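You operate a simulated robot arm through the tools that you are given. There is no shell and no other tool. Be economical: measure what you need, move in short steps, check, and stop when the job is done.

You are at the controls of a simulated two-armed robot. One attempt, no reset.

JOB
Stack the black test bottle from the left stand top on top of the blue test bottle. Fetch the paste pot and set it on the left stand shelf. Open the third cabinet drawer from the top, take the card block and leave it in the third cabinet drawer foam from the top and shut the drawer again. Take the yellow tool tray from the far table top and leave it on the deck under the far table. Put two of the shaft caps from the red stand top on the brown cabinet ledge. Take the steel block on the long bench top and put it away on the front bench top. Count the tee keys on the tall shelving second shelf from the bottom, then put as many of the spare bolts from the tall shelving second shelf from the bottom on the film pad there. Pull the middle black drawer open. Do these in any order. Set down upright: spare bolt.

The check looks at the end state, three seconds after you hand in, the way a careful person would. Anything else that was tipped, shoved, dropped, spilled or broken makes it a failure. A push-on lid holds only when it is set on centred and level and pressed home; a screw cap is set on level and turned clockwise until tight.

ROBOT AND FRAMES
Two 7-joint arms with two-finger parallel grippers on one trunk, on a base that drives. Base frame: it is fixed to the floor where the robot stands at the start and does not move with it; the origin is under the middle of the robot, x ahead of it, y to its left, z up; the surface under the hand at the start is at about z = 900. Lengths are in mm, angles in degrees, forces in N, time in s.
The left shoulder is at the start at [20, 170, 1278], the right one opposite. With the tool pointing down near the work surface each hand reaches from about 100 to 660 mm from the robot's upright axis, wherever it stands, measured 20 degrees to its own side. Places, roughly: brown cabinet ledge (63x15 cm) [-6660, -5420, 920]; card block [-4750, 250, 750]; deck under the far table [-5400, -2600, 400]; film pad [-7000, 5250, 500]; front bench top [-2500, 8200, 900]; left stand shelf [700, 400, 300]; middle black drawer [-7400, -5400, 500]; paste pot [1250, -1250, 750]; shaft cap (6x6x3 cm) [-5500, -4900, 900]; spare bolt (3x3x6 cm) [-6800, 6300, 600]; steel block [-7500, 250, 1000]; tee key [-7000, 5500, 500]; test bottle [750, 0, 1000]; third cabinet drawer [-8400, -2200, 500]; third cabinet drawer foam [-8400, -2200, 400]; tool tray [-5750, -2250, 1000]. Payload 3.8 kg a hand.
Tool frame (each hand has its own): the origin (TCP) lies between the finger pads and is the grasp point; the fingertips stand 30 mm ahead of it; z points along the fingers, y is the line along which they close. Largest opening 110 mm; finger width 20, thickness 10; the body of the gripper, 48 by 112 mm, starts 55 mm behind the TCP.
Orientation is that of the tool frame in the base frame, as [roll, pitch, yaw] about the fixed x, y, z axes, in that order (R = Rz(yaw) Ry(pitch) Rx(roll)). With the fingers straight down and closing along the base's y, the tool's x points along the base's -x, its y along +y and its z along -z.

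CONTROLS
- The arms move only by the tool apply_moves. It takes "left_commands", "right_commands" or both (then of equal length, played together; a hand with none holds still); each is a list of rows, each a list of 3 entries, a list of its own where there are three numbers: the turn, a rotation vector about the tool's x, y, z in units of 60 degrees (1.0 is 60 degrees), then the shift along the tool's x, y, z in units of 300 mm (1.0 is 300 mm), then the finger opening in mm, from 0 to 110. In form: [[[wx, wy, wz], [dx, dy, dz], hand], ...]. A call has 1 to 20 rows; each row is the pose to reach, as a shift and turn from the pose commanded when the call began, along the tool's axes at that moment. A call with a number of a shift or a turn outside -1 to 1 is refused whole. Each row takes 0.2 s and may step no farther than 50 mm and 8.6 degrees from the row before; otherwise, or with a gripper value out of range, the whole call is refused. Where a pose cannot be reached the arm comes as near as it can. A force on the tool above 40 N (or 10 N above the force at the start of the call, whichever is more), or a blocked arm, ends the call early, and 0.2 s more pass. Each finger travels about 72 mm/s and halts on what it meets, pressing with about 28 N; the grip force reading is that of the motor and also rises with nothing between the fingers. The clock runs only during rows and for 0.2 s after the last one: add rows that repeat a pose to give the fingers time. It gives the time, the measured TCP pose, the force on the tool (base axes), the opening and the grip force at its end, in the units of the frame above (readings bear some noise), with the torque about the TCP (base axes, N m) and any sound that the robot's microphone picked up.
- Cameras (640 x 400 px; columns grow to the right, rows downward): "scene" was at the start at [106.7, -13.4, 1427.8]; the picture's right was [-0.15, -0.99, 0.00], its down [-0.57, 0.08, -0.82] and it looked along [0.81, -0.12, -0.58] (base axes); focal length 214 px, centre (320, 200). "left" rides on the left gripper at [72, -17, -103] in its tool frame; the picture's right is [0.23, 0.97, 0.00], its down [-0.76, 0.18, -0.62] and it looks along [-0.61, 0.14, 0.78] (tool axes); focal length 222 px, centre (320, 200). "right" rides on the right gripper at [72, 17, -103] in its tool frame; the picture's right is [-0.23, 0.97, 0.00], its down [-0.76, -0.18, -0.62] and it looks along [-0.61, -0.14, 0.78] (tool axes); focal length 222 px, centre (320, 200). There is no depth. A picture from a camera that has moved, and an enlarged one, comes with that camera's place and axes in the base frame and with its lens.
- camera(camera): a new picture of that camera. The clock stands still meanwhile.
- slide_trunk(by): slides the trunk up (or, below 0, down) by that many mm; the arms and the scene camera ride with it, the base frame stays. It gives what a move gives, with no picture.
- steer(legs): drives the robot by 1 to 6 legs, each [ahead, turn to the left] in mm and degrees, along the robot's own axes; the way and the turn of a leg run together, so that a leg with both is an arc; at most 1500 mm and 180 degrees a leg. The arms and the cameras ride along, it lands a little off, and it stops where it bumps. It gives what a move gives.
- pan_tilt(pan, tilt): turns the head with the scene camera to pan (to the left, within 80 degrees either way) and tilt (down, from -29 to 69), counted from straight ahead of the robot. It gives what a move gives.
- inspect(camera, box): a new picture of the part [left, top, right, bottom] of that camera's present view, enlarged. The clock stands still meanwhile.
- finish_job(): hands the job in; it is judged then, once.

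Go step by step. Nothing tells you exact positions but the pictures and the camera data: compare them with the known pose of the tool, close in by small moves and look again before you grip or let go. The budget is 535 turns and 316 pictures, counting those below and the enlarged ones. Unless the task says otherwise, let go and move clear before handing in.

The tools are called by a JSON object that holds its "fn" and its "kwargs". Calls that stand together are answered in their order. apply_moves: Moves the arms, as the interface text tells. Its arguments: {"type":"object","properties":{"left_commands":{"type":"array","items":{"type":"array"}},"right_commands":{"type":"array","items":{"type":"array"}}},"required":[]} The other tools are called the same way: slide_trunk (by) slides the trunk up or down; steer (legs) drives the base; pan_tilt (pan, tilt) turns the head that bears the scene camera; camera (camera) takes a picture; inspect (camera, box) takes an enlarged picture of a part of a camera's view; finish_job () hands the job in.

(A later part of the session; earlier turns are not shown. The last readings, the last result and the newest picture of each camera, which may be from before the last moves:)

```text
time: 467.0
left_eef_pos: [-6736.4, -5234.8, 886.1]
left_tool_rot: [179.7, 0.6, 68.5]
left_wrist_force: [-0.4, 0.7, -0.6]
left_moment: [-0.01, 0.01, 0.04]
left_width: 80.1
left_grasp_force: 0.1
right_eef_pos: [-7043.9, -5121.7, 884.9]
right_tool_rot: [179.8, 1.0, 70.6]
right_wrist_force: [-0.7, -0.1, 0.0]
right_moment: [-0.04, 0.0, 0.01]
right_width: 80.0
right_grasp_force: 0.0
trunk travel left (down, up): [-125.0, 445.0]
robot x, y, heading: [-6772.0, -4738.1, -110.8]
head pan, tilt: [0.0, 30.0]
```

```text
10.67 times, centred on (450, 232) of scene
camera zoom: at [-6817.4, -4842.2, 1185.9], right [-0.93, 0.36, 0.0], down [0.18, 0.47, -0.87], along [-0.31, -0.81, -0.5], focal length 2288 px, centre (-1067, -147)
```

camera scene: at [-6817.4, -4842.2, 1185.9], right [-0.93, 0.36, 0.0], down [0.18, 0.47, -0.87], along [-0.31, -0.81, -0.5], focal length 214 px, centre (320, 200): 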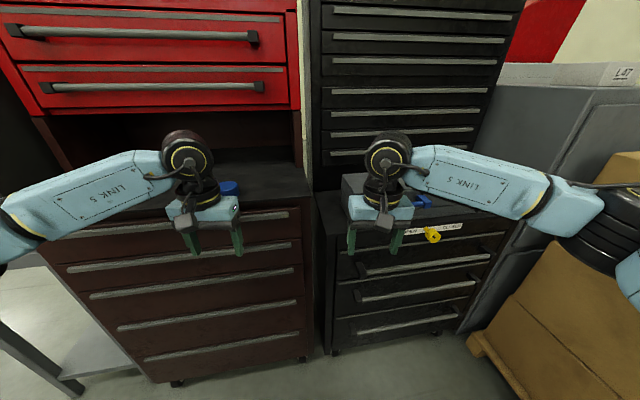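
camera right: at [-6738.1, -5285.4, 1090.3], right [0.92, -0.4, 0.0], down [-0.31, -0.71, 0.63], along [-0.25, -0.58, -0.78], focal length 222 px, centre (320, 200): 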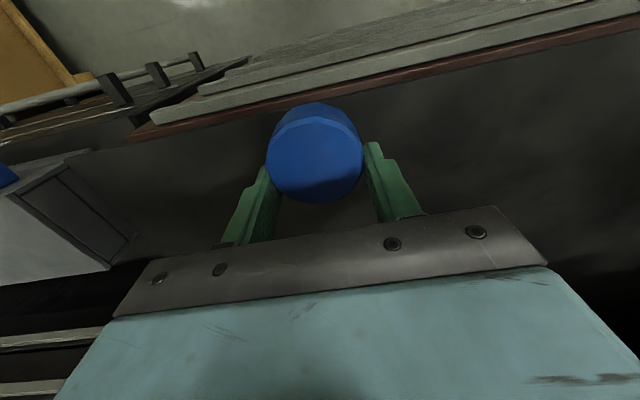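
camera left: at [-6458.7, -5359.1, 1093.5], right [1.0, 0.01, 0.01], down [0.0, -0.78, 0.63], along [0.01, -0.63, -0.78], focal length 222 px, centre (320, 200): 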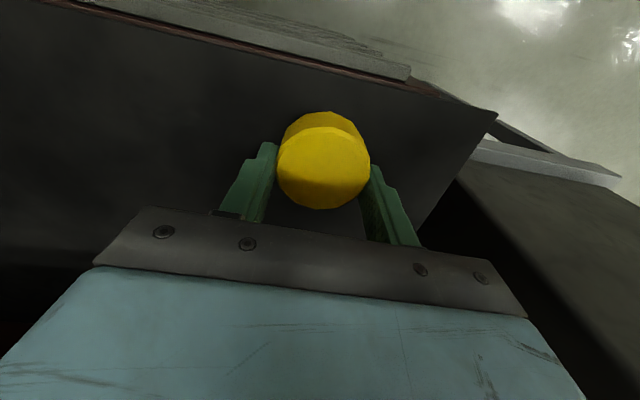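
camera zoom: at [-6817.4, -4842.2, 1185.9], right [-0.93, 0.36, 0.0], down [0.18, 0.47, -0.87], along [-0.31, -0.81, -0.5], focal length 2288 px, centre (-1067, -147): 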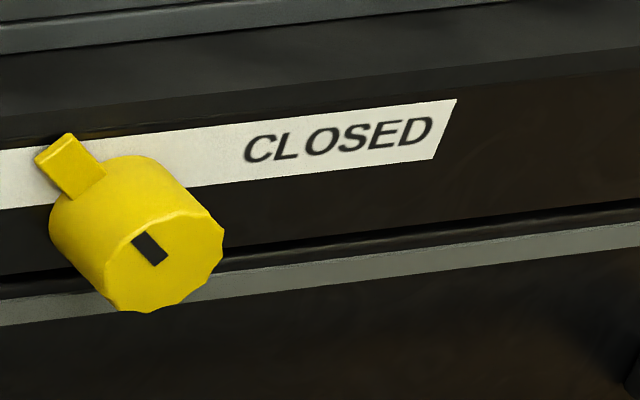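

The knob points to OPEN, so the drawers are unlocked. The middle drawer's bar is near (-7346, -5207, 490). I retract both hands and move to face that cabinet squarely.

{"fn": "apply_moves", "kwargs": {"left_commands": [[[0, 0, 0], [0.1, 0, -0.05], 80], [[0, 0, 0], [0.2, 0, -0.15], 80], [[0, 0, 0], [0.3, 0, -0.25], 80], [[0, 0, 0], [0.4, 0, -0.35], 80]], "right_commands": [[[0, 0, 0], [0.1, 0, 0], 50], [[0, 0, 0], [0.2, 0, 0], 20], [[0, 0, 0], [0.3, 0, 0], 10], [[0, 0, 0], [0.4, 0, 0], 10]]}}

{"fn": "steer", "kwargs": {"legs": [[0, -91], [323, 0], [0, 100]]}}

{"fn": "slide_trunk", "kwargs": {"by": -120}}

{"fn": "camera", "kwargs": {"camera": "scene"}}

```text
time: 468.0
left_eef_pos: [-6693.9, -5121.5, 990.4]
left_tool_rot: [179.7, 0.7, 68.4]
left_wrist_force: [0.0, 0.5, -0.1]
left_moment: [-0.02, 0.0, -0.07]
left_width: 79.9
left_grasp_force: 0.0
right_eef_pos: [-7002.4, -5009.4, 884.5]
right_tool_rot: [179.8, 1.0, 70.5]
right_wrist_force: [0.4, 0.8, 0.1]
right_moment: [-0.02, -0.03, 0.02]
right_width: 9.7
right_grasp_force: 0.1
trunk travel left (down, up): [-125.0, 445.0]
robot x, y, heading: [-6777.7, -4737.3, -111.1]
head pan, tilt: [0.0, 30.0]
```

```text
time: 478.3
left_eef_pos: [-6940.1, -4977.6, 989.3]
left_tool_rot: [179.6, 0.7, 74.2]
left_wrist_force: [0.2, -0.1, 0.6]
left_moment: [-0.02, -0.01, -0.01]
left_width: 79.8
left_grasp_force: 0.1
right_eef_pos: [-7260.9, -4898.4, 883.9]
right_tool_rot: [179.8, 1.0, 76.4]
right_wrist_force: [0.8, 0.0, 0.3]
right_moment: [0.01, -0.01, -0.04]
right_width: 10.0
right_grasp_force: 0.1
trunk travel left (down, up): [-125.0, 445.0]
robot x, y, heading: [-7062.0, -4605.1, -105.2]
head pan, tilt: [0.0, 30.0]
```

```text
time: 479.8
left_eef_pos: [-6941.0, -4977.6, 868.6]
left_tool_rot: [179.6, 0.7, 74.2]
left_wrist_force: [-0.4, -0.1, 0.0]
left_moment: [-0.01, -0.03, 0.01]
left_width: 80.0
left_grasp_force: 0.0
right_eef_pos: [-7259.5, -4896.1, 764.0]
right_tool_rot: [179.8, 1.0, 76.4]
right_wrist_force: [0.5, 0.4, -0.9]
right_moment: [-0.04, 0.02, 0.01]
right_width: 10.1
right_grasp_force: 0.0
trunk travel left (down, up): [-5.0, 565.0]
robot x, y, heading: [-7064.2, -4603.1, -105.4]
head pan, tilt: [0.0, 30.0]
```

```text
99 pictures are left
camera scene: at [-7092.1, -4712.0, 1066.1], right [-0.96, 0.26, 0.0], down [0.13, 0.48, -0.87], along [-0.23, -0.84, -0.5], focal length 214 px, centre (320, 200)
```

scene: 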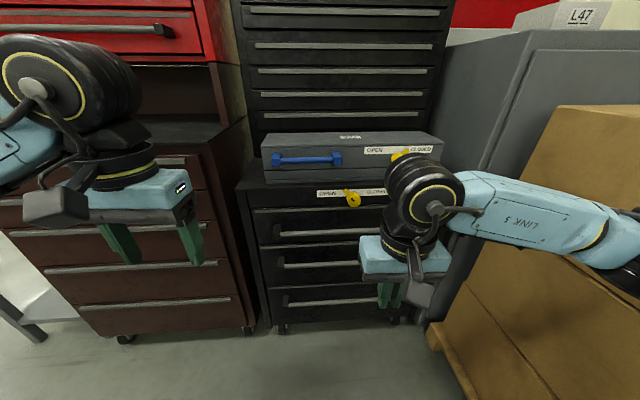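

Bar height about 490–500 confirmed. I align the heading and drive in, then set the right hand to a 30° tilt for hooking.

{"fn": "steer", "kwargs": {"legs": [[0, 3.7], [170, 0]]}}

{"fn": "apply_moves", "kwargs": {"right_commands": [[[0, -0.1, 0], [0.0, 0, 0.0], 30], [[0, -0.2, 0], [0.0, 0, 0.06], 40], [[0, -0.3, 0], [0.0, 0, 0.14], 50], [[0, -0.4, 0], [0.0, 0, 0.24], 50], [[0, -0.5, 0], [0.0, 0, 0.34], 50]]}}

{"fn": "camera", "kwargs": {"camera": "right"}}

{"fn": "camera", "kwargs": {"camera": "scene"}}

```text
time: 481.7
left_eef_pos: [-6949.7, -5132.1, 868.8]
left_tool_rot: [179.7, 0.7, 78.1]
left_wrist_force: [0.0, 0.6, -0.4]
left_moment: [0.04, 0.05, -0.01]
left_width: 80.1
left_grasp_force: 0.2
right_eef_pos: [-7272.1, -5074.5, 765.0]
right_tool_rot: [179.8, 1.1, 80.3]
right_wrist_force: [-0.3, -0.3, -0.4]
right_moment: [0.0, -0.01, 0.01]
right_width: 10.2
right_grasp_force: 0.1
trunk travel left (down, up): [-5.0, 565.0]
robot x, y, heading: [-7093.6, -4771.3, -101.3]
head pan, tilt: [0.0, 30.0]
```

```text
time: 482.9
left_eef_pos: [-6949.5, -5133.2, 869.2]
left_tool_rot: [179.6, 0.7, 78.1]
left_wrist_force: [0.0, 0.3, 0.4]
left_moment: [0.04, 0.0, -0.02]
left_width: 79.9
left_grasp_force: 0.0
right_eef_pos: [-7272.1, -5077.4, 659.5]
right_tool_rot: [179.7, 31.0, 80.1]
right_wrist_force: [0.3, 1.1, 0.2]
right_moment: [0.0, -0.03, 0.0]
right_width: 49.8
right_grasp_force: 0.1
trunk travel left (down, up): [-5.0, 565.0]
robot x, y, heading: [-7089.2, -4767.5, -101.2]
head pan, tilt: [0.0, 30.0]
```

```text
98 pictures are left
camera right: at [-7235.0, -4967.2, 711.0], right [0.93, -0.36, 0.12], down [-0.24, -0.3, 0.93], along [-0.29, -0.89, -0.36], focal length 222 px, centre (320, 200)
```

right: 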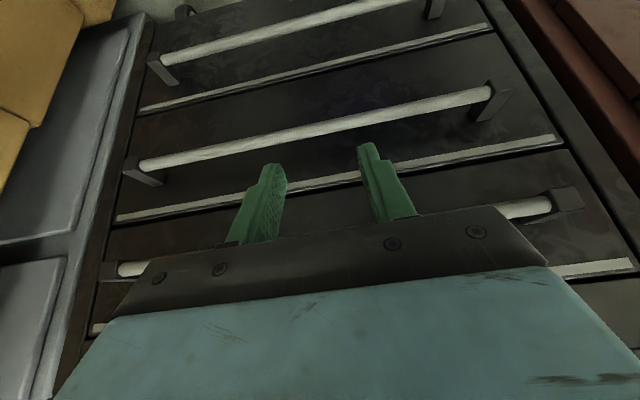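

```text
97 pictures are left
camera scene: at [-7118.1, -4878.0, 1066.0], right [-0.98, 0.2, 0.0], down [0.1, 0.49, -0.87], along [-0.17, -0.85, -0.5], focal length 214 px, centre (320, 200)
```

scene: 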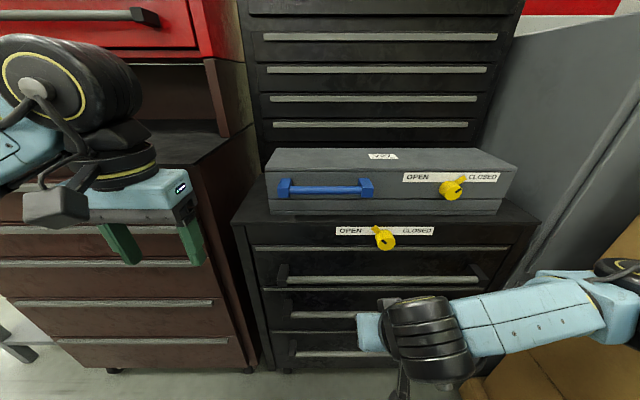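

The middle bar is just below the fingertips. I line up the tool axis behind it and advance part-way.

{"fn": "apply_moves", "kwargs": {"right_commands": [[[0, 0, 0], [-0.11, 0, 0.066], 50], [[0, 0, 0], [-0.22, 0, 0.132], 50], [[0, 0, 0], [-0.22, 0, 0.24], 50], [[0, 0, 0], [-0.22, 0, 0.35], 50], [[0, 0, 0], [-0.22, 0, 0.44], 50], [[0, 0, 0], [-0.22, 0, 0.44], 50]]}}

{"fn": "camera", "kwargs": {"camera": "right"}}

```text
time: 484.0
left_eef_pos: [-6948.9, -5132.7, 869.9]
left_tool_rot: [179.6, 0.6, 78.1]
left_wrist_force: [0.4, -0.3, 0.6]
left_moment: [-0.01, 0.01, -0.02]
left_width: 80.3
left_grasp_force: 0.1
right_eef_pos: [-7287.6, -5180.7, 613.3]
right_tool_rot: [179.9, 31.0, 80.0]
right_wrist_force: [0.5, 12.7, 7.3]
right_moment: [-0.66, 0.46, -0.72]
right_width: 50.0
right_grasp_force: 0.0
trunk travel left (down, up): [-5.0, 565.0]
robot x, y, heading: [-7098.7, -4770.2, -101.3]
head pan, tilt: [0.0, 30.0]
stopped in row 5 (right hand): the force on the tool passed its limit at 84 N (the readings are from after the stop); the commanded pose is now the measured one
```

```text
96 pictures are left
camera right: at [-7249.2, -5070.7, 664.3], right [0.93, -0.36, 0.12], down [-0.23, -0.3, 0.93], along [-0.3, -0.89, -0.36], focal length 222 px, centre (320, 200)
```

right: 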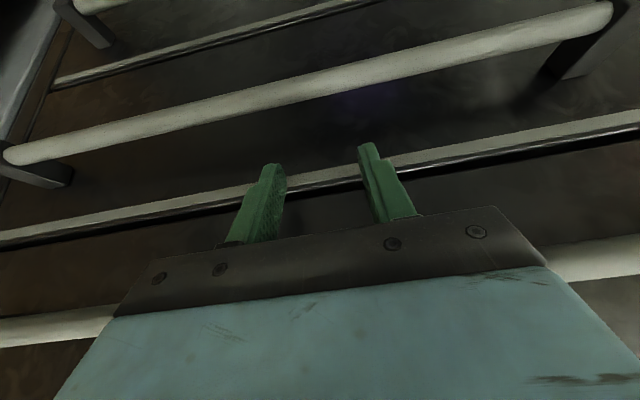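

The palm met the top handle; the cabinet face is nearer than I assumed. Re-solving puts the middle bar at z≈522, so I shift 15 mm outward and advance again.

{"fn": "apply_moves", "kwargs": {"right_commands": [[[0, 0, 0], [0.043, 0, -0.026], 50], [[0, 0, 0], [0.043, 0, 0.04], 50], [[0, 0, 0], [0.043, 0, 0.1], 50], [[0, 0, 0], [0.043, 0, 0.16], 50], [[0, 0, 0], [0.043, 0, 0.21], 50]]}}

{"fn": "camera", "kwargs": {"camera": "right"}}

```text
time: 484.6
left_eef_pos: [-6950.5, -5132.6, 869.4]
left_tool_rot: [179.5, 0.6, 78.0]
left_wrist_force: [-0.1, 0.0, -0.9]
left_moment: [-0.02, -0.01, 0.01]
left_width: 80.1
left_grasp_force: 0.1
right_eef_pos: [-7284.7, -5172.1, 602.2]
right_tool_rot: [179.9, 31.2, 80.0]
right_wrist_force: [-1.4, 12.4, 8.1]
right_moment: [-0.88, 0.04, -0.21]
right_width: 50.2
right_grasp_force: 0.1
trunk travel left (down, up): [-5.0, 565.0]
robot x, y, heading: [-7093.1, -4768.4, -101.5]
head pan, tilt: [0.0, 30.0]
stopped in row 2 (right hand): the force on the tool passed its limit at 60 N (the readings are from after the stop); the commanded pose is now the measured one
```

```text
95 pictures are left
camera right: at [-7247.3, -5062.1, 653.8], right [0.93, -0.36, 0.12], down [-0.23, -0.29, 0.93], along [-0.3, -0.89, -0.35], focal length 222 px, centre (320, 200)
```

right: 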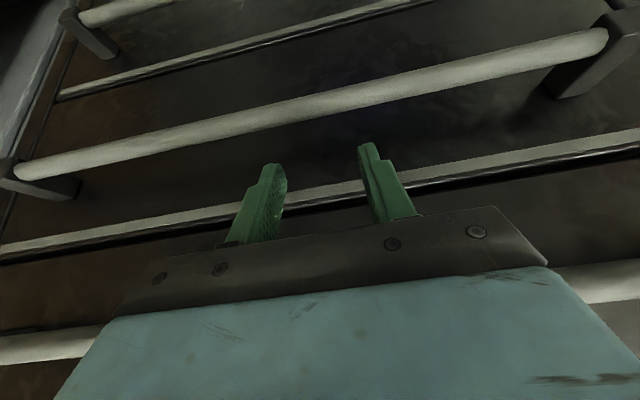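

Still grazing the top handle; the bars stand farther out than thought (middle bar about z≈540). Out another 10 mm, then in along the axis.

{"fn": "apply_moves", "kwargs": {"right_commands": [[[0, 0, 0], [0.029, 0, -0.017], 50], [[0, 0, 0], [0.031, 0, 0.02], 50], [[0, 0, 0], [0.031, 0, 0.05], 50], [[0, 0, 0], [0.031, 0, 0.08], 50], [[0, 0, 0], [0.031, 0, 0.11], 50]]}}

{"fn": "camera", "kwargs": {"camera": "right"}}

```text
time: 485.2
left_eef_pos: [-6950.7, -5132.2, 869.6]
left_tool_rot: [179.6, 0.7, 78.1]
left_wrist_force: [0.3, 0.5, 0.4]
left_moment: [-0.01, -0.01, -0.02]
left_width: 80.0
left_grasp_force: 0.1
right_eef_pos: [-7283.5, -5166.8, 596.2]
right_tool_rot: [179.5, 31.7, 79.6]
right_wrist_force: [-2.9, 20.7, 14.8]
right_moment: [-1.54, 0.09, -0.33]
right_width: 50.2
right_grasp_force: 0.1
trunk travel left (down, up): [-5.0, 565.0]
robot x, y, heading: [-7096.9, -4769.0, -101.5]
head pan, tilt: [0.0, 30.0]
stopped in row 3 (right hand): the force on the tool passed its limit at 48 N (the readings are from after the stop); the commanded pose is now the measured one
```

```text
94 pictures are left
camera right: at [-7247.0, -5055.3, 647.1], right [0.92, -0.36, 0.13], down [-0.24, -0.28, 0.93], along [-0.3, -0.89, -0.35], focal length 222 px, centre (320, 200)
```

right: 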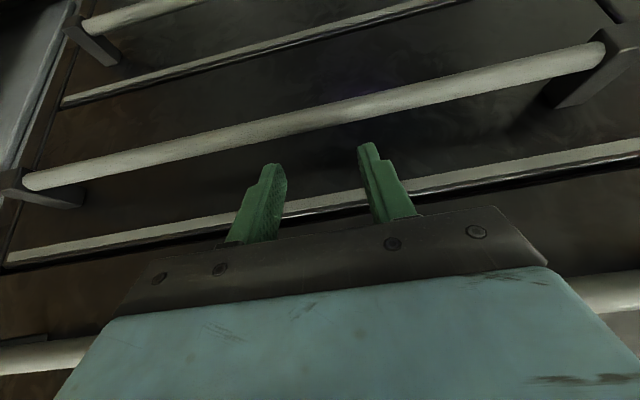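

Torque readings show the palm corner is still against the top bar. I go 12 mm farther out and approach again with a slightly shallower path.

{"fn": "apply_moves", "kwargs": {"right_commands": [[[0, 0, 0], [0.02, 0, -0.03], 30], [[0, 0, 0], [0.036, 0, -0.02], 30], [[0, 0, 0], [0.036, 0, 0.02], 30], [[0, 0, 0], [0.036, 0, 0.06], 30], [[0, 0, 0], [0.036, 0, 0.1], 30], [[0, 0, 0], [0.036, 0, 0.12], 30]]}}

{"fn": "camera", "kwargs": {"camera": "right"}}

```text
time: 486.4
left_eef_pos: [-6951.9, -5131.3, 869.0]
left_tool_rot: [179.6, 0.6, 78.0]
left_wrist_force: [0.3, 0.2, -0.8]
left_moment: [0.0, 0.0, 0.01]
left_width: 80.1
left_grasp_force: 0.0
right_eef_pos: [-7283.8, -5168.3, 571.1]
right_tool_rot: [179.6, 31.6, 79.9]
right_wrist_force: [0.2, 13.5, 15.7]
right_moment: [0.37, 0.38, -0.25]
right_width: 31.3
right_grasp_force: 0.7
trunk travel left (down, up): [-5.0, 565.0]
robot x, y, heading: [-7097.1, -4768.9, -101.7]
head pan, tilt: [0.0, 30.0]
stopped in row 5 (right hand): the force on the tool passed its limit at 52 N (the readings are from after the stop); the commanded pose is now the measured one
```

```text
93 pictures are left
camera right: at [-7246.2, -5058.3, 622.9], right [0.93, -0.36, 0.13], down [-0.24, -0.29, 0.93], along [-0.3, -0.89, -0.35], focal length 222 px, centre (320, 200)
```

right: 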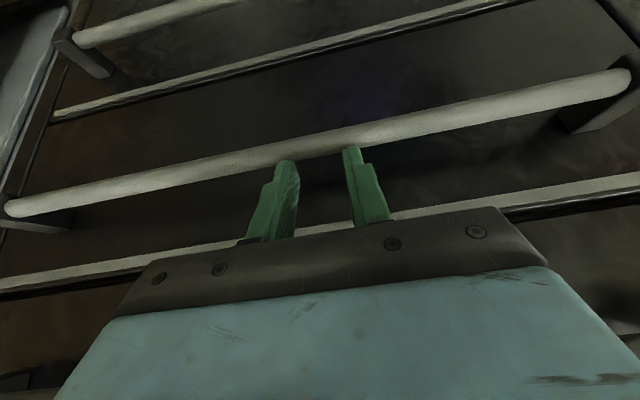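

The tip now lands on top of the middle bar, and the top handle limits how steep I can come in. I'll use a flatter 50° tilt, which passes well below the top bar.

{"fn": "apply_moves", "kwargs": {"right_commands": [[[0, 0, 0], [0.01, 0, -0.06], 30], [[0, -0.1, 0], [0.02, 0, -0.11], 30], [[0, -0.2, 0], [0.03, 0, -0.14], 30], [[0, -0.31, 0], [0.035, 0, -0.15], 30], [[0, -0.31, 0], [0.035, 0, -0.15], 30]]}}

{"fn": "apply_moves", "kwargs": {"right_commands": [[[0, 0, 0], [0, 0, 0.05], 30], [[0, 0, 0], [0, 0, 0.1], 30], [[0, 0, 0], [0, 0, 0.15], 30], [[0, 0, 0], [0, 0, 0.19], 30]]}}

{"fn": "camera", "kwargs": {"camera": "right"}}

```text
time: 487.6
left_eef_pos: [-6951.8, -5133.7, 869.4]
left_tool_rot: [179.6, 0.7, 77.9]
left_wrist_force: [-0.2, 0.6, -0.8]
left_moment: [0.0, 0.0, -0.01]
left_width: 80.1
left_grasp_force: 0.1
right_eef_pos: [-7277.8, -5138.4, 603.7]
right_tool_rot: [179.3, 50.2, 79.5]
right_wrist_force: [-0.3, 0.4, 0.3]
right_moment: [0.01, -0.01, -0.01]
right_width: 29.8
right_grasp_force: 0.1
trunk travel left (down, up): [-5.0, 565.0]
robot x, y, heading: [-7098.3, -4768.4, -101.6]
head pan, tilt: [0.0, 30.0]
```

```text
time: 488.6
left_eef_pos: [-6951.0, -5132.7, 867.8]
left_tool_rot: [179.5, 0.6, 78.0]
left_wrist_force: [-0.6, 0.0, 0.0]
left_moment: [0.0, -0.02, 0.01]
left_width: 80.0
left_grasp_force: 0.1
right_eef_pos: [-7284.5, -5182.0, 567.0]
right_tool_rot: [179.4, 50.0, 79.5]
right_wrist_force: [-0.1, 0.5, -0.6]
right_moment: [-0.03, 0.02, 0.02]
right_width: 30.1
right_grasp_force: 0.0
trunk travel left (down, up): [-5.0, 565.0]
robot x, y, heading: [-7096.3, -4765.6, -101.5]
head pan, tilt: [0.0, 30.0]
```

```text
92 pictures are left
camera right: at [-7246.0, -5061.1, 577.8], right [0.93, -0.31, 0.18], down [-0.18, 0.02, 0.98], along [-0.31, -0.95, -0.04], focal length 222 px, centre (320, 200)
```

right: 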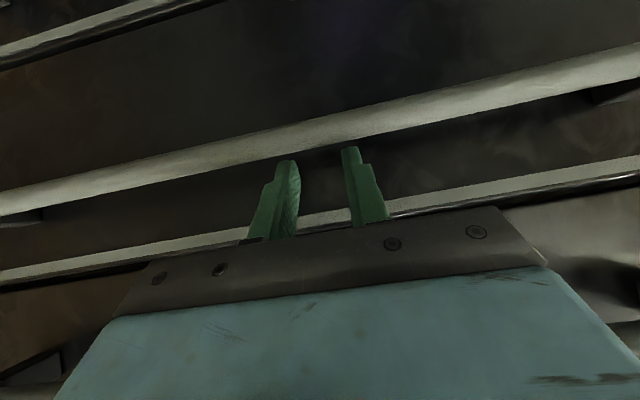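

By geometry the tips are behind the bar with about 10 mm of engagement. I lower 4 mm and pull outward 60 mm with the arm.

{"fn": "apply_moves", "kwargs": {"right_commands": [[[0, 0, 0], [0.01, 0, 0.009], 30], [[0, 0, 0], [0.053, 0, -0.042], 30], [[0, 0, 0], [0.096, 0, -0.093], 30], [[0, 0, 0], [0.139, 0, -0.144], 30], [[0, 0, 0], [0.139, 0, -0.144], 30]]}}

{"fn": "camera", "kwargs": {"camera": "right"}}

```text
time: 489.8
left_eef_pos: [-6951.4, -5133.8, 867.2]
left_tool_rot: [179.5, 0.6, 78.0]
left_wrist_force: [-0.4, -0.1, -0.3]
left_moment: [-0.01, -0.02, -0.01]
left_width: 79.8
left_grasp_force: 0.0
right_eef_pos: [-7273.5, -5119.6, 561.5]
right_tool_rot: [179.7, 49.6, 79.6]
right_wrist_force: [-0.1, -1.0, 0.6]
right_moment: [-0.01, 0.0, -0.02]
right_width: 30.1
right_grasp_force: 0.1
trunk travel left (down, up): [-5.0, 565.0]
robot x, y, heading: [-7096.2, -4766.5, -101.4]
head pan, tilt: [0.0, 30.0]
```

```text
91 pictures are left
camera right: at [-7234.3, -4999.4, 572.0], right [0.93, -0.31, 0.18], down [-0.18, 0.02, 0.98], along [-0.31, -0.95, -0.04], focal length 222 px, centre (320, 200)
```

right: 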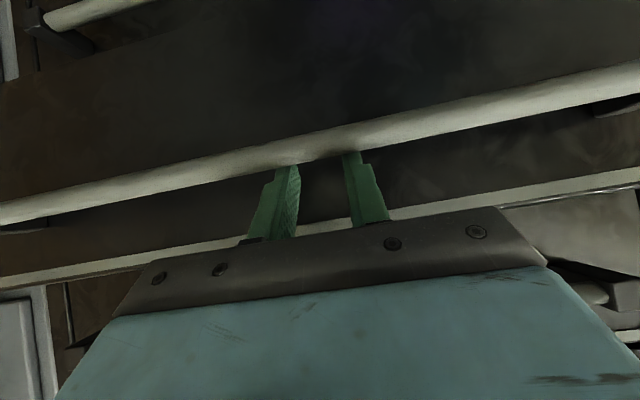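

The drawer follows. Now I pull by reversing the base straight back.

{"fn": "steer", "kwargs": {"legs": [[-120, 0]]}}

{"fn": "camera", "kwargs": {"camera": "scene"}}

```text
time: 491.0
left_eef_pos: [-6926.9, -5018.0, 869.9]
left_tool_rot: [179.7, 0.6, 78.0]
left_wrist_force: [-0.5, -0.8, -0.2]
left_moment: [-0.04, 0.02, -0.02]
left_width: 80.2
left_grasp_force: 0.0
right_eef_pos: [-7249.6, -5006.0, 560.4]
right_tool_rot: [179.5, 50.0, 79.5]
right_wrist_force: [-0.3, 1.0, -0.1]
right_moment: [0.01, -0.03, 0.0]
right_width: 30.0
right_grasp_force: 0.0
trunk travel left (down, up): [-5.0, 565.0]
robot x, y, heading: [-7073.3, -4653.0, -101.5]
head pan, tilt: [0.0, 30.0]
```

```text
90 pictures are left
camera scene: at [-7094.9, -4761.7, 1066.0], right [-0.98, 0.2, 0.0], down [0.1, 0.49, -0.87], along [-0.17, -0.85, -0.5], focal length 214 px, centre (320, 200)
```

scene: 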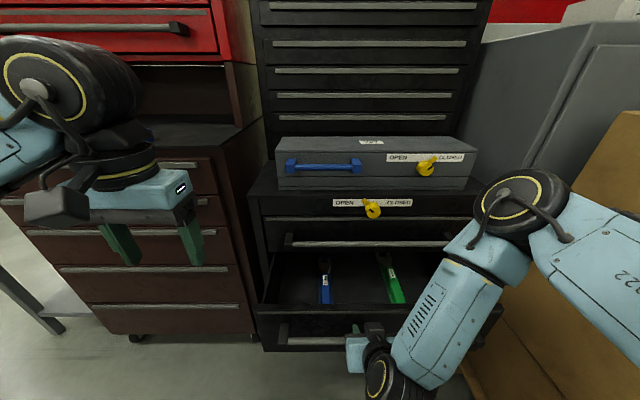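

The middle drawer is opening, tools visible inside. Another 110 mm.

{"fn": "steer", "kwargs": {"legs": [[-110, 0]]}}

{"fn": "apply_moves", "kwargs": {"right_commands": [[[0, 0, 0], [-0.013, 0, 0.016], 30], [[0, 0, 0], [-0.02, 0, -0.06], 30], [[0, 0, 0], [-0.05, 0, -0.16], 30], [[0, 0, 0], [-0.1, 0, -0.28], 30], [[0, 0, 0], [-0.15, 0, -0.4], 30]]}}

{"fn": "camera", "kwargs": {"camera": "scene"}}

```text
time: 492.2
left_eef_pos: [-6905.5, -4908.1, 868.8]
left_tool_rot: [179.6, 0.6, 78.0]
left_wrist_force: [-0.6, 0.3, 0.2]
left_moment: [-0.01, 0.02, 0.02]
left_width: 80.1
left_grasp_force: 0.1
right_eef_pos: [-7227.5, -4896.1, 560.5]
right_tool_rot: [179.5, 49.9, 79.6]
right_wrist_force: [0.4, -0.1, 0.0]
right_moment: [-0.04, 0.01, 0.0]
right_width: 30.1
right_grasp_force: 0.1
trunk travel left (down, up): [-5.0, 565.0]
robot x, y, heading: [-7050.8, -4542.1, -101.4]
head pan, tilt: [0.0, 30.0]
```

```text
time: 493.4
left_eef_pos: [-6905.2, -4909.7, 868.9]
left_tool_rot: [179.6, 0.6, 77.9]
left_wrist_force: [-0.6, -0.3, -0.3]
left_moment: [0.01, -0.01, -0.03]
left_width: 80.1
left_grasp_force: 0.0
right_eef_pos: [-7208.3, -4851.4, 665.0]
right_tool_rot: [179.6, 49.9, 79.7]
right_wrist_force: [0.7, -1.0, 0.6]
right_moment: [0.0, -0.01, -0.01]
right_width: 29.7
right_grasp_force: 0.0
right hand out of reach, approached as far as the arm can: row 5
trunk travel left (down, up): [-5.0, 565.0]
robot x, y, heading: [-7047.2, -4543.0, -101.4]
head pan, tilt: [0.0, 30.0]
```

```text
89 pictures are left
camera scene: at [-7072.8, -4653.6, 1066.0], right [-0.98, 0.2, 0.0], down [0.1, 0.49, -0.87], along [-0.17, -0.85, -0.5], focal length 214 px, centre (320, 200)
```

scene: 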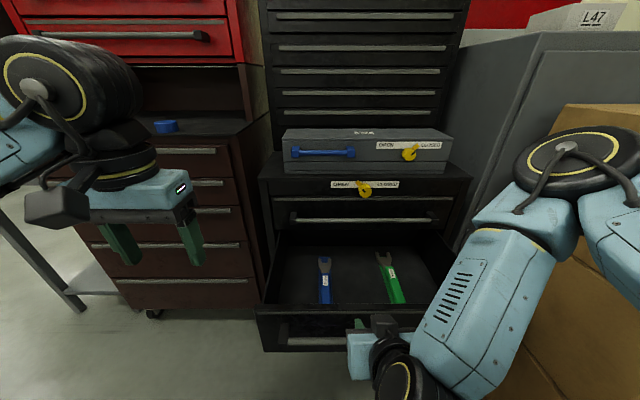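

The middle drawer is well open and the hand is free. Backing off, raising the trunk and folding the right arm.

{"fn": "steer", "kwargs": {"legs": [[-200, 0]]}}

{"fn": "slide_trunk", "kwargs": {"by": 370}}

{"fn": "apply_moves", "kwargs": {"right_commands": [[[0, 0.104, 0], [-0.11, -0.043, -0.074], 80], [[0, 0.208, 0], [-0.219, -0.086, -0.147], 80], [[0, 0.312, 0], [-0.329, -0.129, -0.221], 80], [[0, 0.417, 0], [-0.439, -0.173, -0.294], 80], [[0, 0.521, 0], [-0.548, -0.216, -0.368], 80], [[0, 0.625, 0], [-0.658, -0.259, -0.441], 80], [[0, 0.729, 0], [-0.767, -0.302, -0.515], 80], [[0, 0.833, 0], [-0.877, -0.345, -0.588], 80]], "left_commands": [[[0, 0, 0], [0, 0, -0.05], 80], [[0, 0, 0], [0, 0, -0.1], 80], [[0, 0, 0], [0, 0, -0.15], 80], [[0, 0, 0], [0, 0, -0.2], 80], [[0, 0, 0], [0, 0, -0.25], 80], [[0, 0, 0], [0, 0, -0.3], 80], [[0, 0, 0], [0, 0, -0.35], 80], [[0, 0, 0], [0, 0, -0.4], 80]]}}

{"fn": "camera", "kwargs": {"camera": "scene"}}

```text
time: 495.0
left_eef_pos: [-6868.1, -4719.0, 868.9]
left_tool_rot: [179.5, 0.6, 77.7]
left_wrist_force: [0.5, -0.7, -0.4]
left_moment: [-0.02, -0.03, 0.01]
left_width: 80.1
left_grasp_force: 0.1
right_eef_pos: [-7170.5, -4661.3, 665.1]
right_tool_rot: [179.5, 49.8, 79.4]
right_wrist_force: [-0.3, 0.5, -0.7]
right_moment: [0.0, -0.01, 0.01]
right_width: 30.0
right_grasp_force: 0.1
trunk travel left (down, up): [-5.0, 565.0]
robot x, y, heading: [-7008.1, -4353.6, -101.8]
head pan, tilt: [0.0, 30.0]
```

```text
time: 498.6
left_eef_pos: [-6868.4, -4718.7, 1238.6]
left_tool_rot: [179.6, 0.7, 77.8]
left_wrist_force: [-0.4, 0.3, -0.5]
left_moment: [-0.03, 0.01, 0.01]
left_width: 80.0
left_grasp_force: 0.1
right_eef_pos: [-7171.3, -4661.4, 1035.8]
right_tool_rot: [179.5, 49.9, 79.5]
right_wrist_force: [-0.2, -0.4, -1.0]
right_moment: [-0.05, 0.0, 0.02]
right_width: 30.0
right_grasp_force: 0.1
trunk travel left (down, up): [-375.0, 195.0]
robot x, y, heading: [-7008.8, -4355.4, -101.9]
head pan, tilt: [0.0, 30.0]
```

```text
time: 500.4
left_eef_pos: [-6865.0, -4718.8, 1358.8]
left_tool_rot: [179.6, 0.5, 77.8]
left_wrist_force: [0.0, -0.8, 0.5]
left_moment: [-0.02, -0.02, 0.0]
left_width: 79.9
left_grasp_force: 0.1
right_eef_pos: [-7278.7, -4674.4, 1348.0]
right_tool_rot: [179.7, -0.3, 79.9]
right_wrist_force: [0.8, 0.6, -0.2]
right_moment: [-0.01, -0.02, 0.03]
right_width: 80.0
right_grasp_force: 0.1
right hand out of reach, approached as far as the arm can: row 1, 2
trunk travel left (down, up): [-375.0, 195.0]
robot x, y, heading: [-7009.5, -4356.4, -101.7]
head pan, tilt: [0.0, 30.0]
```

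```text
88 pictures are left
camera scene: at [-7033.9, -4462.2, 1436.1], right [-0.98, 0.2, 0.0], down [0.1, 0.49, -0.87], along [-0.18, -0.85, -0.5], focal length 214 px, centre (320, 200)
```

scene: 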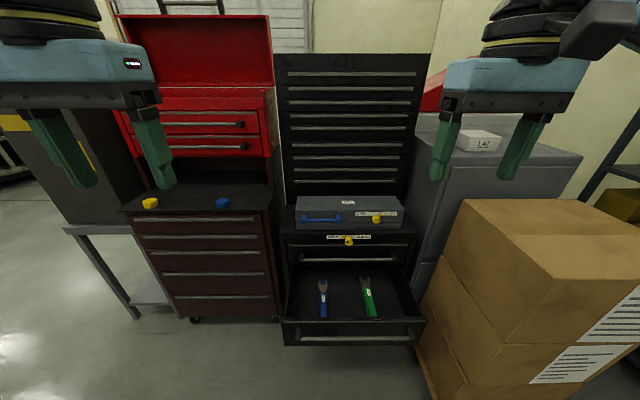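

Caps on the ledge, drawer open. Next the steel block on the long bench: driving north along the bench.

{"fn": "steer", "kwargs": {"legs": [[0, -168.3], [1500, 0], [1500, 0], [1300, 0], [0, 75]]}}

{"fn": "pan_tilt", "kwargs": {"pan": 0, "tilt": 25}}

{"fn": "camera", "kwargs": {"camera": "scene"}}

```text
time: 531.2
left_eef_pos: [-6977.6, -188.7, 1359.0]
left_tool_rot: [179.5, 0.5, -19.5]
left_wrist_force: [0.3, -0.4, 0.6]
left_moment: [0.01, -0.02, 0.01]
left_width: 79.9
left_grasp_force: 0.0
right_eef_pos: [-6884.3, 215.4, 1346.7]
right_tool_rot: [179.7, -0.1, -17.5]
right_wrist_force: [-0.7, 0.0, -0.8]
right_moment: [0.01, 0.0, -0.01]
right_width: 80.1
right_grasp_force: 0.1
trunk travel left (down, up): [-375.0, 195.0]
robot x, y, heading: [-6602.1, -91.2, 160.8]
head pan, tilt: [0.0, 30.0]
```

```text
time: 531.9
left_eef_pos: [-6977.7, -188.6, 1358.3]
left_tool_rot: [179.6, 0.6, -19.4]
left_wrist_force: [-0.9, 0.3, 0.4]
left_moment: [0.04, 0.0, 0.04]
left_width: 80.3
left_grasp_force: 0.0
right_eef_pos: [-6883.4, 215.2, 1347.9]
right_tool_rot: [179.7, -0.2, -17.5]
right_wrist_force: [0.4, -0.2, 0.0]
right_moment: [0.01, 0.0, -0.04]
right_width: 79.9
right_grasp_force: 0.1
trunk travel left (down, up): [-375.0, 195.0]
robot x, y, heading: [-6599.6, -94.0, 161.0]
head pan, tilt: [0.0, 25.0]
```

```text
87 pictures are left
camera scene: at [-6705.3, -55.4, 1443.9], right [0.33, 0.95, 0.0], down [0.4, -0.14, -0.91], along [-0.86, 0.3, -0.42], focal length 214 px, centre (320, 200)
```

scene: 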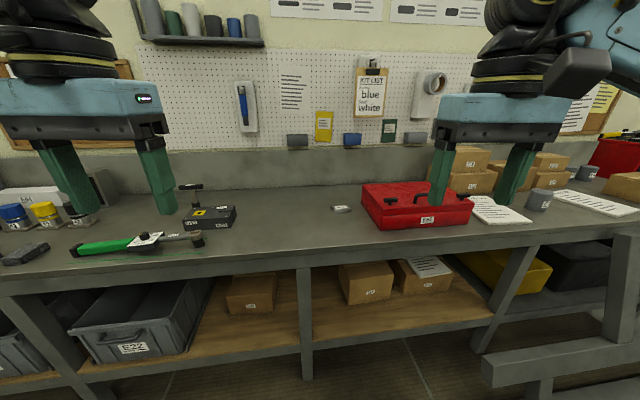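

The small object at the middle of the bench matches the steel block's place. Zooming.

{"fn": "inspect", "kwargs": {"camera": "scene", "box": [300, 180, 400, 240]}}

{"fn": "inspect", "kwargs": {"camera": "scene", "box": [0, 170, 280, 290]}}

```text
6.40 times, centred on (350, 210) of scene
camera zoom: at [-6705.3, -55.4, 1443.9], right [0.33, 0.95, 0.0], down [0.4, -0.14, -0.91], along [-0.86, 0.3, -0.42], focal length 1373 px, centre (128, 136)
```

zoom: 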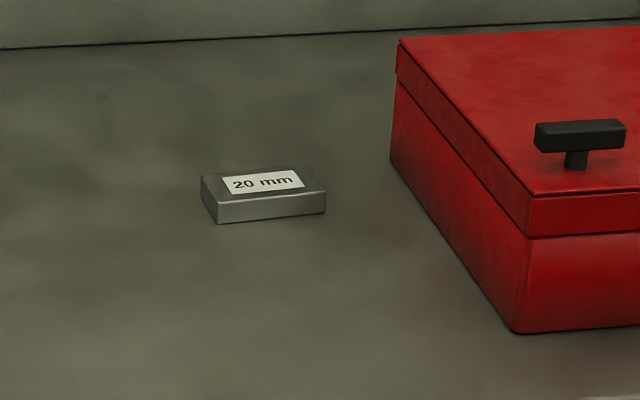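

```text
2.29 times, centred on (140, 230) of scene
camera zoom: at [-6705.3, -55.4, 1443.9], right [0.33, 0.95, 0.0], down [0.4, -0.14, -0.91], along [-0.86, 0.3, -0.42], focal length 490 px, centre (731, 131)
```

zoom: 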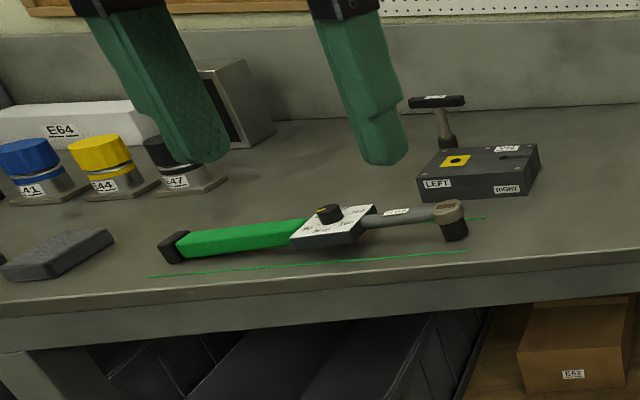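

It's a "20 mm" steel gauge block, near (-7575, 362) on the bench. Driving up to the bench.

{"fn": "steer", "kwargs": {"legs": [[0, -6], [440, 0], [0, 11.4]]}}

{"fn": "pan_tilt", "kwargs": {"pan": -10, "tilt": 45}}

{"fn": "camera", "kwargs": {"camera": "scene"}}

{"fn": "camera", "kwargs": {"camera": "right"}}

```text
time: 535.8
left_eef_pos: [-7358.7, -39.0, 1357.6]
left_tool_rot: [179.6, 0.6, -14.2]
left_wrist_force: [-0.1, -0.1, -0.1]
left_moment: [-0.02, 0.06, 0.0]
left_width: 80.1
left_grasp_force: 0.1
right_eef_pos: [-7300.6, 371.9, 1347.5]
right_tool_rot: [179.8, 0.0, -12.1]
right_wrist_force: [-0.1, -0.2, 0.3]
right_moment: [-0.01, -0.02, 0.01]
right_width: 80.2
right_grasp_force: 0.1
trunk travel left (down, up): [-375.0, 195.0]
robot x, y, heading: [-6990.8, 94.5, 166.0]
head pan, tilt: [0.0, 25.0]
```

```text
time: 536.6
left_eef_pos: [-7358.7, -36.7, 1358.3]
left_tool_rot: [179.5, 0.6, -14.3]
left_wrist_force: [0.3, 0.2, 0.6]
left_moment: [0.01, -0.03, 0.01]
left_width: 80.0
left_grasp_force: 0.2
right_eef_pos: [-7300.9, 372.4, 1348.2]
right_tool_rot: [179.7, -0.1, -12.2]
right_wrist_force: [0.5, 0.2, 0.5]
right_moment: [0.0, 0.0, -0.05]
right_width: 79.7
right_grasp_force: 0.1
trunk travel left (down, up): [-375.0, 195.0]
robot x, y, heading: [-6990.6, 91.9, 166.4]
head pan, tilt: [-10.0, 45.0]
```

```text
84 pictures are left
camera scene: at [-7084.1, 130.3, 1413.4], right [0.4, 0.92, 0.0], down [0.65, -0.28, -0.71], along [-0.65, 0.28, -0.71], focal length 214 px, centre (320, 200)
```

scene: 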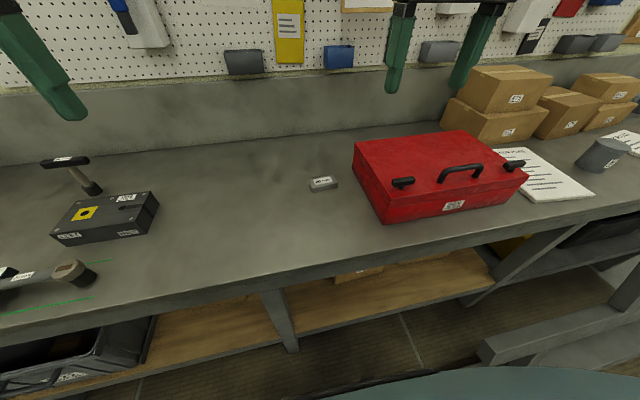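

```text
83 pictures are left
camera right: at [-7232.5, 340.7, 1451.6], right [-0.43, -0.9, 0.01], down [-0.71, 0.34, 0.62], along [-0.56, 0.26, -0.78], focal length 222 px, centre (320, 200)
```

right: 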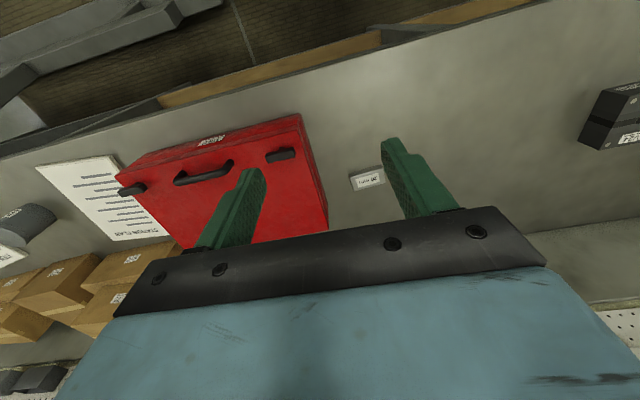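

The block is about 90×45×20 mm near (-7586, 361). I move in 48 mm and bring the right hand above it, fully open.

{"fn": "steer", "kwargs": {"legs": [[48, 0]]}}

{"fn": "apply_moves", "kwargs": {"right_commands": [[[0, 0, -0.007], [-0.084, 0.027, 0.11], 110], [[0, 0, -0.014], [-0.169, 0.054, 0.221], 110], [[0, 0, -0.021], [-0.253, 0.081, 0.331], 110], [[0, 0, -0.028], [-0.337, 0.108, 0.441], 110], [[0, 0, -0.034], [-0.422, 0.134, 0.552], 110], [[0, 0, -0.041], [-0.506, 0.161, 0.662], 110], [[0, 0, -0.048], [-0.59, 0.188, 0.772], 110], [[0, 0, -0.055], [-0.675, 0.215, 0.883], 110], [[0, 0, -0.062], [-0.759, 0.242, 0.993], 110]]}}

{"fn": "camera", "kwargs": {"camera": "right"}}

```text
time: 537.6
left_eef_pos: [-7405.7, -27.0, 1357.6]
left_tool_rot: [179.5, 0.5, -14.2]
left_wrist_force: [-1.0, 0.1, -0.5]
left_moment: [0.0, -0.03, 0.02]
left_width: 80.0
left_grasp_force: 0.0
right_eef_pos: [-7348.6, 383.9, 1348.9]
right_tool_rot: [179.7, -0.2, -12.1]
right_wrist_force: [0.4, 0.0, 0.1]
right_moment: [0.0, -0.05, 0.0]
right_width: 80.1
right_grasp_force: 0.0
trunk travel left (down, up): [-375.0, 195.0]
robot x, y, heading: [-7035.4, 105.6, 166.2]
head pan, tilt: [-10.0, 45.0]
```

```text
time: 539.6
left_eef_pos: [-7405.7, -28.0, 1358.1]
left_tool_rot: [179.6, 0.5, -14.2]
left_wrist_force: [0.1, -1.5, -0.6]
left_moment: [-0.01, -0.02, 0.03]
left_width: 79.7
left_grasp_force: 0.0
right_eef_pos: [-7582.4, 357.4, 1047.5]
right_tool_rot: [179.7, 0.0, -8.3]
right_wrist_force: [0.0, -0.6, -0.4]
right_moment: [-0.05, -0.02, -0.03]
right_width: 110.0
right_grasp_force: 0.1
trunk travel left (down, up): [-375.0, 195.0]
robot x, y, heading: [-7031.4, 104.6, 166.2]
head pan, tilt: [-10.0, 45.0]
```

```text
82 pictures are left
camera right: at [-7512.9, 330.3, 1150.7], right [-0.37, -0.93, 0.0], down [-0.73, 0.29, 0.62], along [-0.58, 0.22, -0.78], focal length 222 px, centre (320, 200)
```

right: 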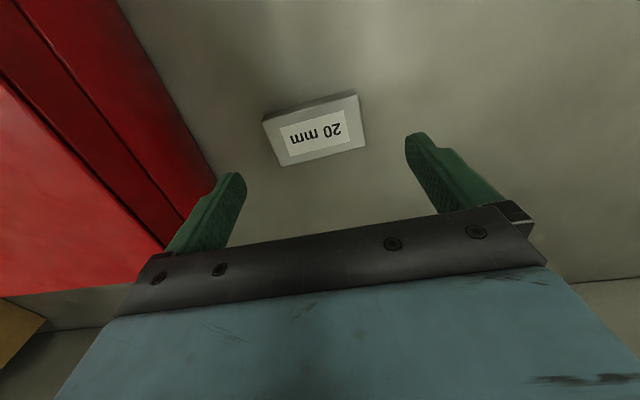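

Well centred. Lowering around the block.

{"fn": "apply_moves", "kwargs": {"right_commands": [[[0, 0, 0], [0, -0.008, 0.1], 110], [[0, 0, 0], [0, -0.008, 0.17], 110], [[0, 0, 0], [0, -0.008, 0.2], 110], [[0, 0, 0], [0, -0.008, 0.2], 110]]}}

{"fn": "camera", "kwargs": {"camera": "right"}}

```text
time: 540.6
left_eef_pos: [-7404.4, -26.9, 1358.4]
left_tool_rot: [179.5, 0.5, -14.2]
left_wrist_force: [0.8, -0.1, -0.5]
left_moment: [0.02, 0.01, -0.02]
left_width: 80.2
left_grasp_force: 0.0
right_eef_pos: [-7582.8, 359.1, 989.0]
right_tool_rot: [179.7, -0.1, -8.5]
right_wrist_force: [0.7, -0.7, 0.8]
right_moment: [0.0, 0.0, 0.02]
right_width: 110.1
right_grasp_force: 0.0
trunk travel left (down, up): [-375.0, 195.0]
robot x, y, heading: [-7032.2, 102.7, 166.5]
head pan, tilt: [-10.0, 45.0]
```

```text
81 pictures are left
camera right: at [-7512.5, 332.3, 1092.4], right [-0.37, -0.93, 0.01], down [-0.73, 0.29, 0.62], along [-0.58, 0.22, -0.78], focal length 222 px, centre (320, 200)
```

right: 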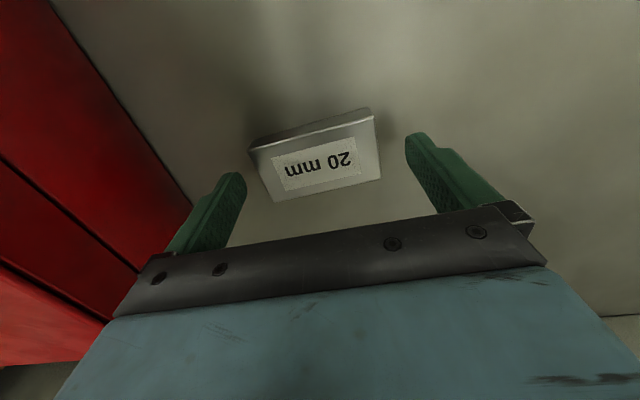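

{"fn": "apply_moves", "kwargs": {"right_commands": [[[0, 0, 0], [0, 0, 0.03], 110], [[0, 0, 0], [0, 0, 0.06], 110], [[0, 0, 0], [0, 0, 0.075], 110], [[0, 0, 0], [0, 0, 0.09], 110]]}}

```text
time: 541.6
left_eef_pos: [-7404.8, -26.2, 1358.5]
left_tool_rot: [179.6, 0.6, -14.3]
left_wrist_force: [0.2, -0.2, 0.0]
left_moment: [0.0, 0.0, 0.05]
left_width: 80.1
left_grasp_force: 0.0
right_eef_pos: [-7585.0, 359.7, 961.5]
right_tool_rot: [179.8, -0.1, -8.5]
right_wrist_force: [0.1, 0.0, 0.7]
right_moment: [0.01, -0.01, 0.0]
right_width: 110.0
right_grasp_force: 0.0
trunk travel left (down, up): [-375.0, 195.0]
robot x, y, heading: [-7037.1, 102.9, 166.3]
head pan, tilt: [-10.0, 45.0]
```

{"fn": "apply_moves", "kwargs": {"right_commands": [[[0, 0, 0], [0, 0, 0.012], 110], [[0, 0, 0], [0, 0, 0.016], 105], [[0, 0, 0], [0, 0, 0.016], 95], [[0, 0, 0], [0, 0, 0.016], 85], [[0, 0, 0], [0, 0, 0.016], 70], [[0, 0, 0], [0, 0, 0.016], 70]]}}

{"fn": "apply_moves", "kwargs": {"right_commands": [[[0, 0, 0], [0, 0, -0.05], 70], [[0, 0, 0], [0, 0, -0.15], 70], [[0, 0, 0], [0.1, 0, -0.28], 70], [[0, 0, 0], [0.22, 0, -0.4], 70], [[0, 0, 0], [0.34, 0, -0.5], 70], [[0, 0, 0], [0.46, -0.05, -0.6], 70], [[0, 0, 0], [0.58, -0.1, -0.68], 70]]}}

{"fn": "camera", "kwargs": {"camera": "right"}}

```text
time: 543.0
left_eef_pos: [-7403.6, -27.1, 1357.3]
left_tool_rot: [179.5, 0.7, -14.2]
left_wrist_force: [0.3, -0.1, 0.0]
left_moment: [0.02, -0.02, 0.01]
left_width: 79.9
left_grasp_force: 0.1
right_eef_pos: [-7583.7, 362.7, 958.7]
right_tool_rot: [179.8, 0.1, -8.4]
right_wrist_force: [-1.7, 14.2, 19.4]
right_moment: [1.61, -0.51, 0.31]
right_width: 90.5
right_grasp_force: 27.9
trunk travel left (down, up): [-375.0, 195.0]
robot x, y, heading: [-7034.0, 103.0, 166.2]
head pan, tilt: [-10.0, 45.0]
```

```text
refused: row 4 steps farther than a row can; nothing moved
```

```text
80 pictures are left
camera right: at [-7513.1, 334.9, 1063.4], right [-0.37, -0.93, 0.0], down [-0.73, 0.29, 0.62], along [-0.58, 0.23, -0.78], focal length 222 px, centre (320, 200)
```

right: 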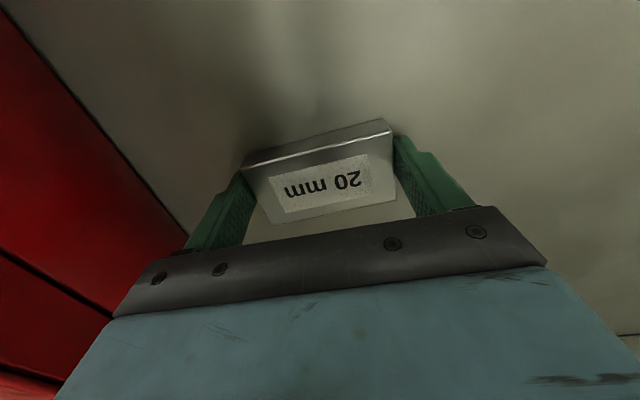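

The block is gripped at 90.5 mm. Lifting it with shorter steps.

{"fn": "apply_moves", "kwargs": {"right_commands": [[[0, 0, 0], [0, 0, -0.05], 70], [[0, 0, 0], [0, 0, -0.15], 70], [[0, 0, 0], [0.06, 0, -0.27], 70], [[0, 0, 0], [0.16, 0, -0.38], 70], [[0, 0, 0], [0.26, 0, -0.48], 70], [[0, 0, 0], [0.36, -0.03, -0.58], 70], [[0, 0, 0], [0.46, -0.06, -0.68], 70], [[0, 0, 0], [0.56, -0.1, -0.75], 70]]}}

{"fn": "camera", "kwargs": {"camera": "right"}}

```text
time: 544.8
left_eef_pos: [-7403.4, -25.6, 1357.6]
left_tool_rot: [179.5, 0.6, -14.1]
left_wrist_force: [1.1, -0.2, 0.4]
left_moment: [0.02, 0.04, 0.01]
left_width: 80.1
left_grasp_force: 0.1
right_eef_pos: [-7411.1, 367.2, 1183.7]
right_tool_rot: [179.7, 0.0, -8.5]
right_wrist_force: [0.1, -1.0, -7.5]
right_moment: [-0.01, 0.0, -0.03]
right_width: 90.7
right_grasp_force: 27.9
trunk travel left (down, up): [-375.0, 195.0]
robot x, y, heading: [-7034.0, 101.8, 166.1]
head pan, tilt: [-10.0, 45.0]
```

```text
79 pictures are left
camera right: at [-7340.9, 340.2, 1286.9], right [-0.37, -0.93, 0.01], down [-0.73, 0.29, 0.62], along [-0.58, 0.23, -0.78], focal length 222 px, centre (320, 200)
```

right: 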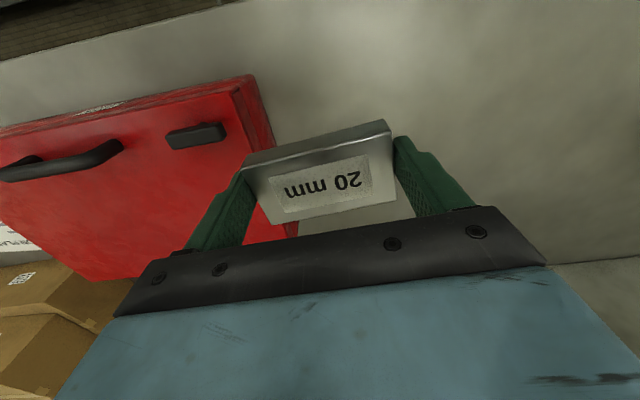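

Steel block held. I'll take it to the front bench first: backing off and heading north to look around.

{"fn": "steer", "kwargs": {"legs": [[-550, 0], [0, -80], [1500, 0]]}}

{"fn": "pan_tilt", "kwargs": {"pan": 0, "tilt": 12}}

{"fn": "camera", "kwargs": {"camera": "scene"}}

```text
time: 558.6
left_eef_pos: [-6595.5, 1843.1, 1358.7]
left_tool_rot: [179.5, 0.6, -93.9]
left_wrist_force: [-0.9, -0.5, 0.1]
left_moment: [0.04, -0.07, 0.01]
left_width: 80.0
left_grasp_force: 0.1
right_eef_pos: [-6208.4, 1921.9, 1181.0]
right_tool_rot: [179.9, -0.3, -88.2]
right_wrist_force: [-1.1, -1.0, -7.1]
right_moment: [-0.03, -0.06, 0.06]
right_width: 89.8
right_grasp_force: 27.7
trunk travel left (down, up): [-375.0, 195.0]
robot x, y, heading: [-6362.7, 1499.0, 86.5]
head pan, tilt: [-10.0, 45.0]
stopped in leg 3: the robot was blocked; the commanded pose is now the measured one
```

```text
time: 559.6
left_eef_pos: [-6591.6, 1842.9, 1357.8]
left_tool_rot: [179.6, 0.6, -94.0]
left_wrist_force: [0.2, 0.6, 0.1]
left_moment: [0.01, 0.0, 0.0]
left_width: 80.0
left_grasp_force: 0.1
right_eef_pos: [-6206.7, 1922.3, 1180.7]
right_tool_rot: [179.8, -0.3, -88.2]
right_wrist_force: [0.7, -0.4, -6.5]
right_moment: [-0.02, -0.01, 0.0]
right_width: 90.0
right_grasp_force: 28.4
trunk travel left (down, up): [-375.0, 195.0]
robot x, y, heading: [-6360.4, 1499.5, 86.8]
head pan, tilt: [0.0, 12.0]
```

```text
78 pictures are left
camera scene: at [-6354.8, 1614.0, 1464.9], right [1.0, -0.06, 0.0], down [-0.01, -0.21, -0.98], along [0.06, 0.98, -0.21], focal length 214 px, centre (320, 200)
```

scene: 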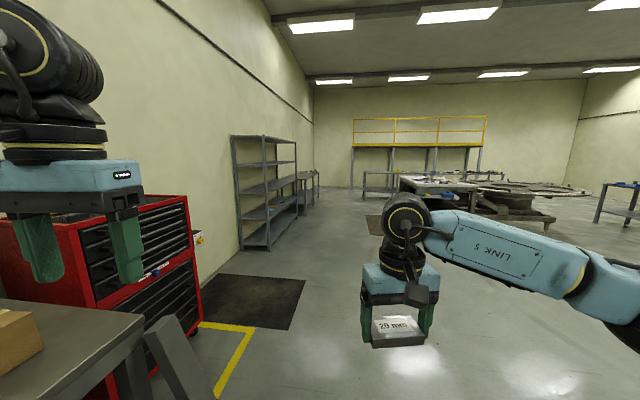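

A trestle leg at the bench end stopped me. I back up, swing right around it and continue north.

{"fn": "steer", "kwargs": {"legs": [[-200, 0], [0, -24], [1400, 0], [0, 27], [1500, 0], [1300, 0]]}}

{"fn": "pan_tilt", "kwargs": {"pan": -35, "tilt": 12}}

{"fn": "camera", "kwargs": {"camera": "scene"}}

```text
time: 583.3
left_eef_pos: [-6093.8, 5628.6, 1358.1]
left_tool_rot: [179.6, 0.6, -89.0]
left_wrist_force: [0.8, -1.0, 0.1]
left_moment: [0.02, -0.01, -0.02]
left_width: 80.1
left_grasp_force: 0.0
right_eef_pos: [-5715.6, 5739.9, 1181.2]
right_tool_rot: [179.8, -0.3, -83.3]
right_wrist_force: [0.8, 1.6, -7.0]
right_moment: [-0.05, 0.0, 0.01]
right_width: 89.7
right_grasp_force: 28.2
trunk travel left (down, up): [-375.0, 195.0]
robot x, y, heading: [-5832.8, 5304.7, 91.3]
head pan, tilt: [0.0, 12.0]
```

```text
time: 584.4
left_eef_pos: [-6093.8, 5628.5, 1358.3]
left_tool_rot: [179.5, 0.5, -89.0]
left_wrist_force: [-0.1, -0.4, 0.0]
left_moment: [-0.01, 0.02, 0.01]
left_width: 79.9
left_grasp_force: 0.0
right_eef_pos: [-5714.5, 5738.6, 1181.3]
right_tool_rot: [179.8, -0.1, -83.4]
right_wrist_force: [-0.4, -0.3, -7.4]
right_moment: [-0.03, -0.02, 0.04]
right_width: 89.5
right_grasp_force: 28.0
trunk travel left (down, up): [-375.0, 195.0]
robot x, y, heading: [-5832.9, 5306.8, 91.5]
head pan, tilt: [-35.0, 12.0]
```

```text
77 pictures are left
camera scene: at [-5783.9, 5405.1, 1465.0], right [0.83, -0.55, 0.0], down [-0.11, -0.17, -0.98], along [0.54, 0.82, -0.21], focal length 214 px, centre (320, 200)
```

scene: 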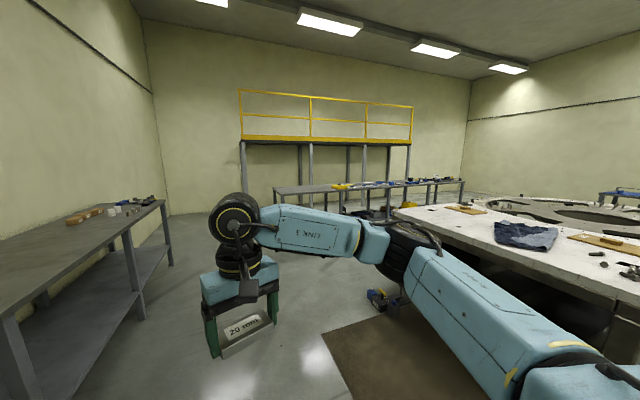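

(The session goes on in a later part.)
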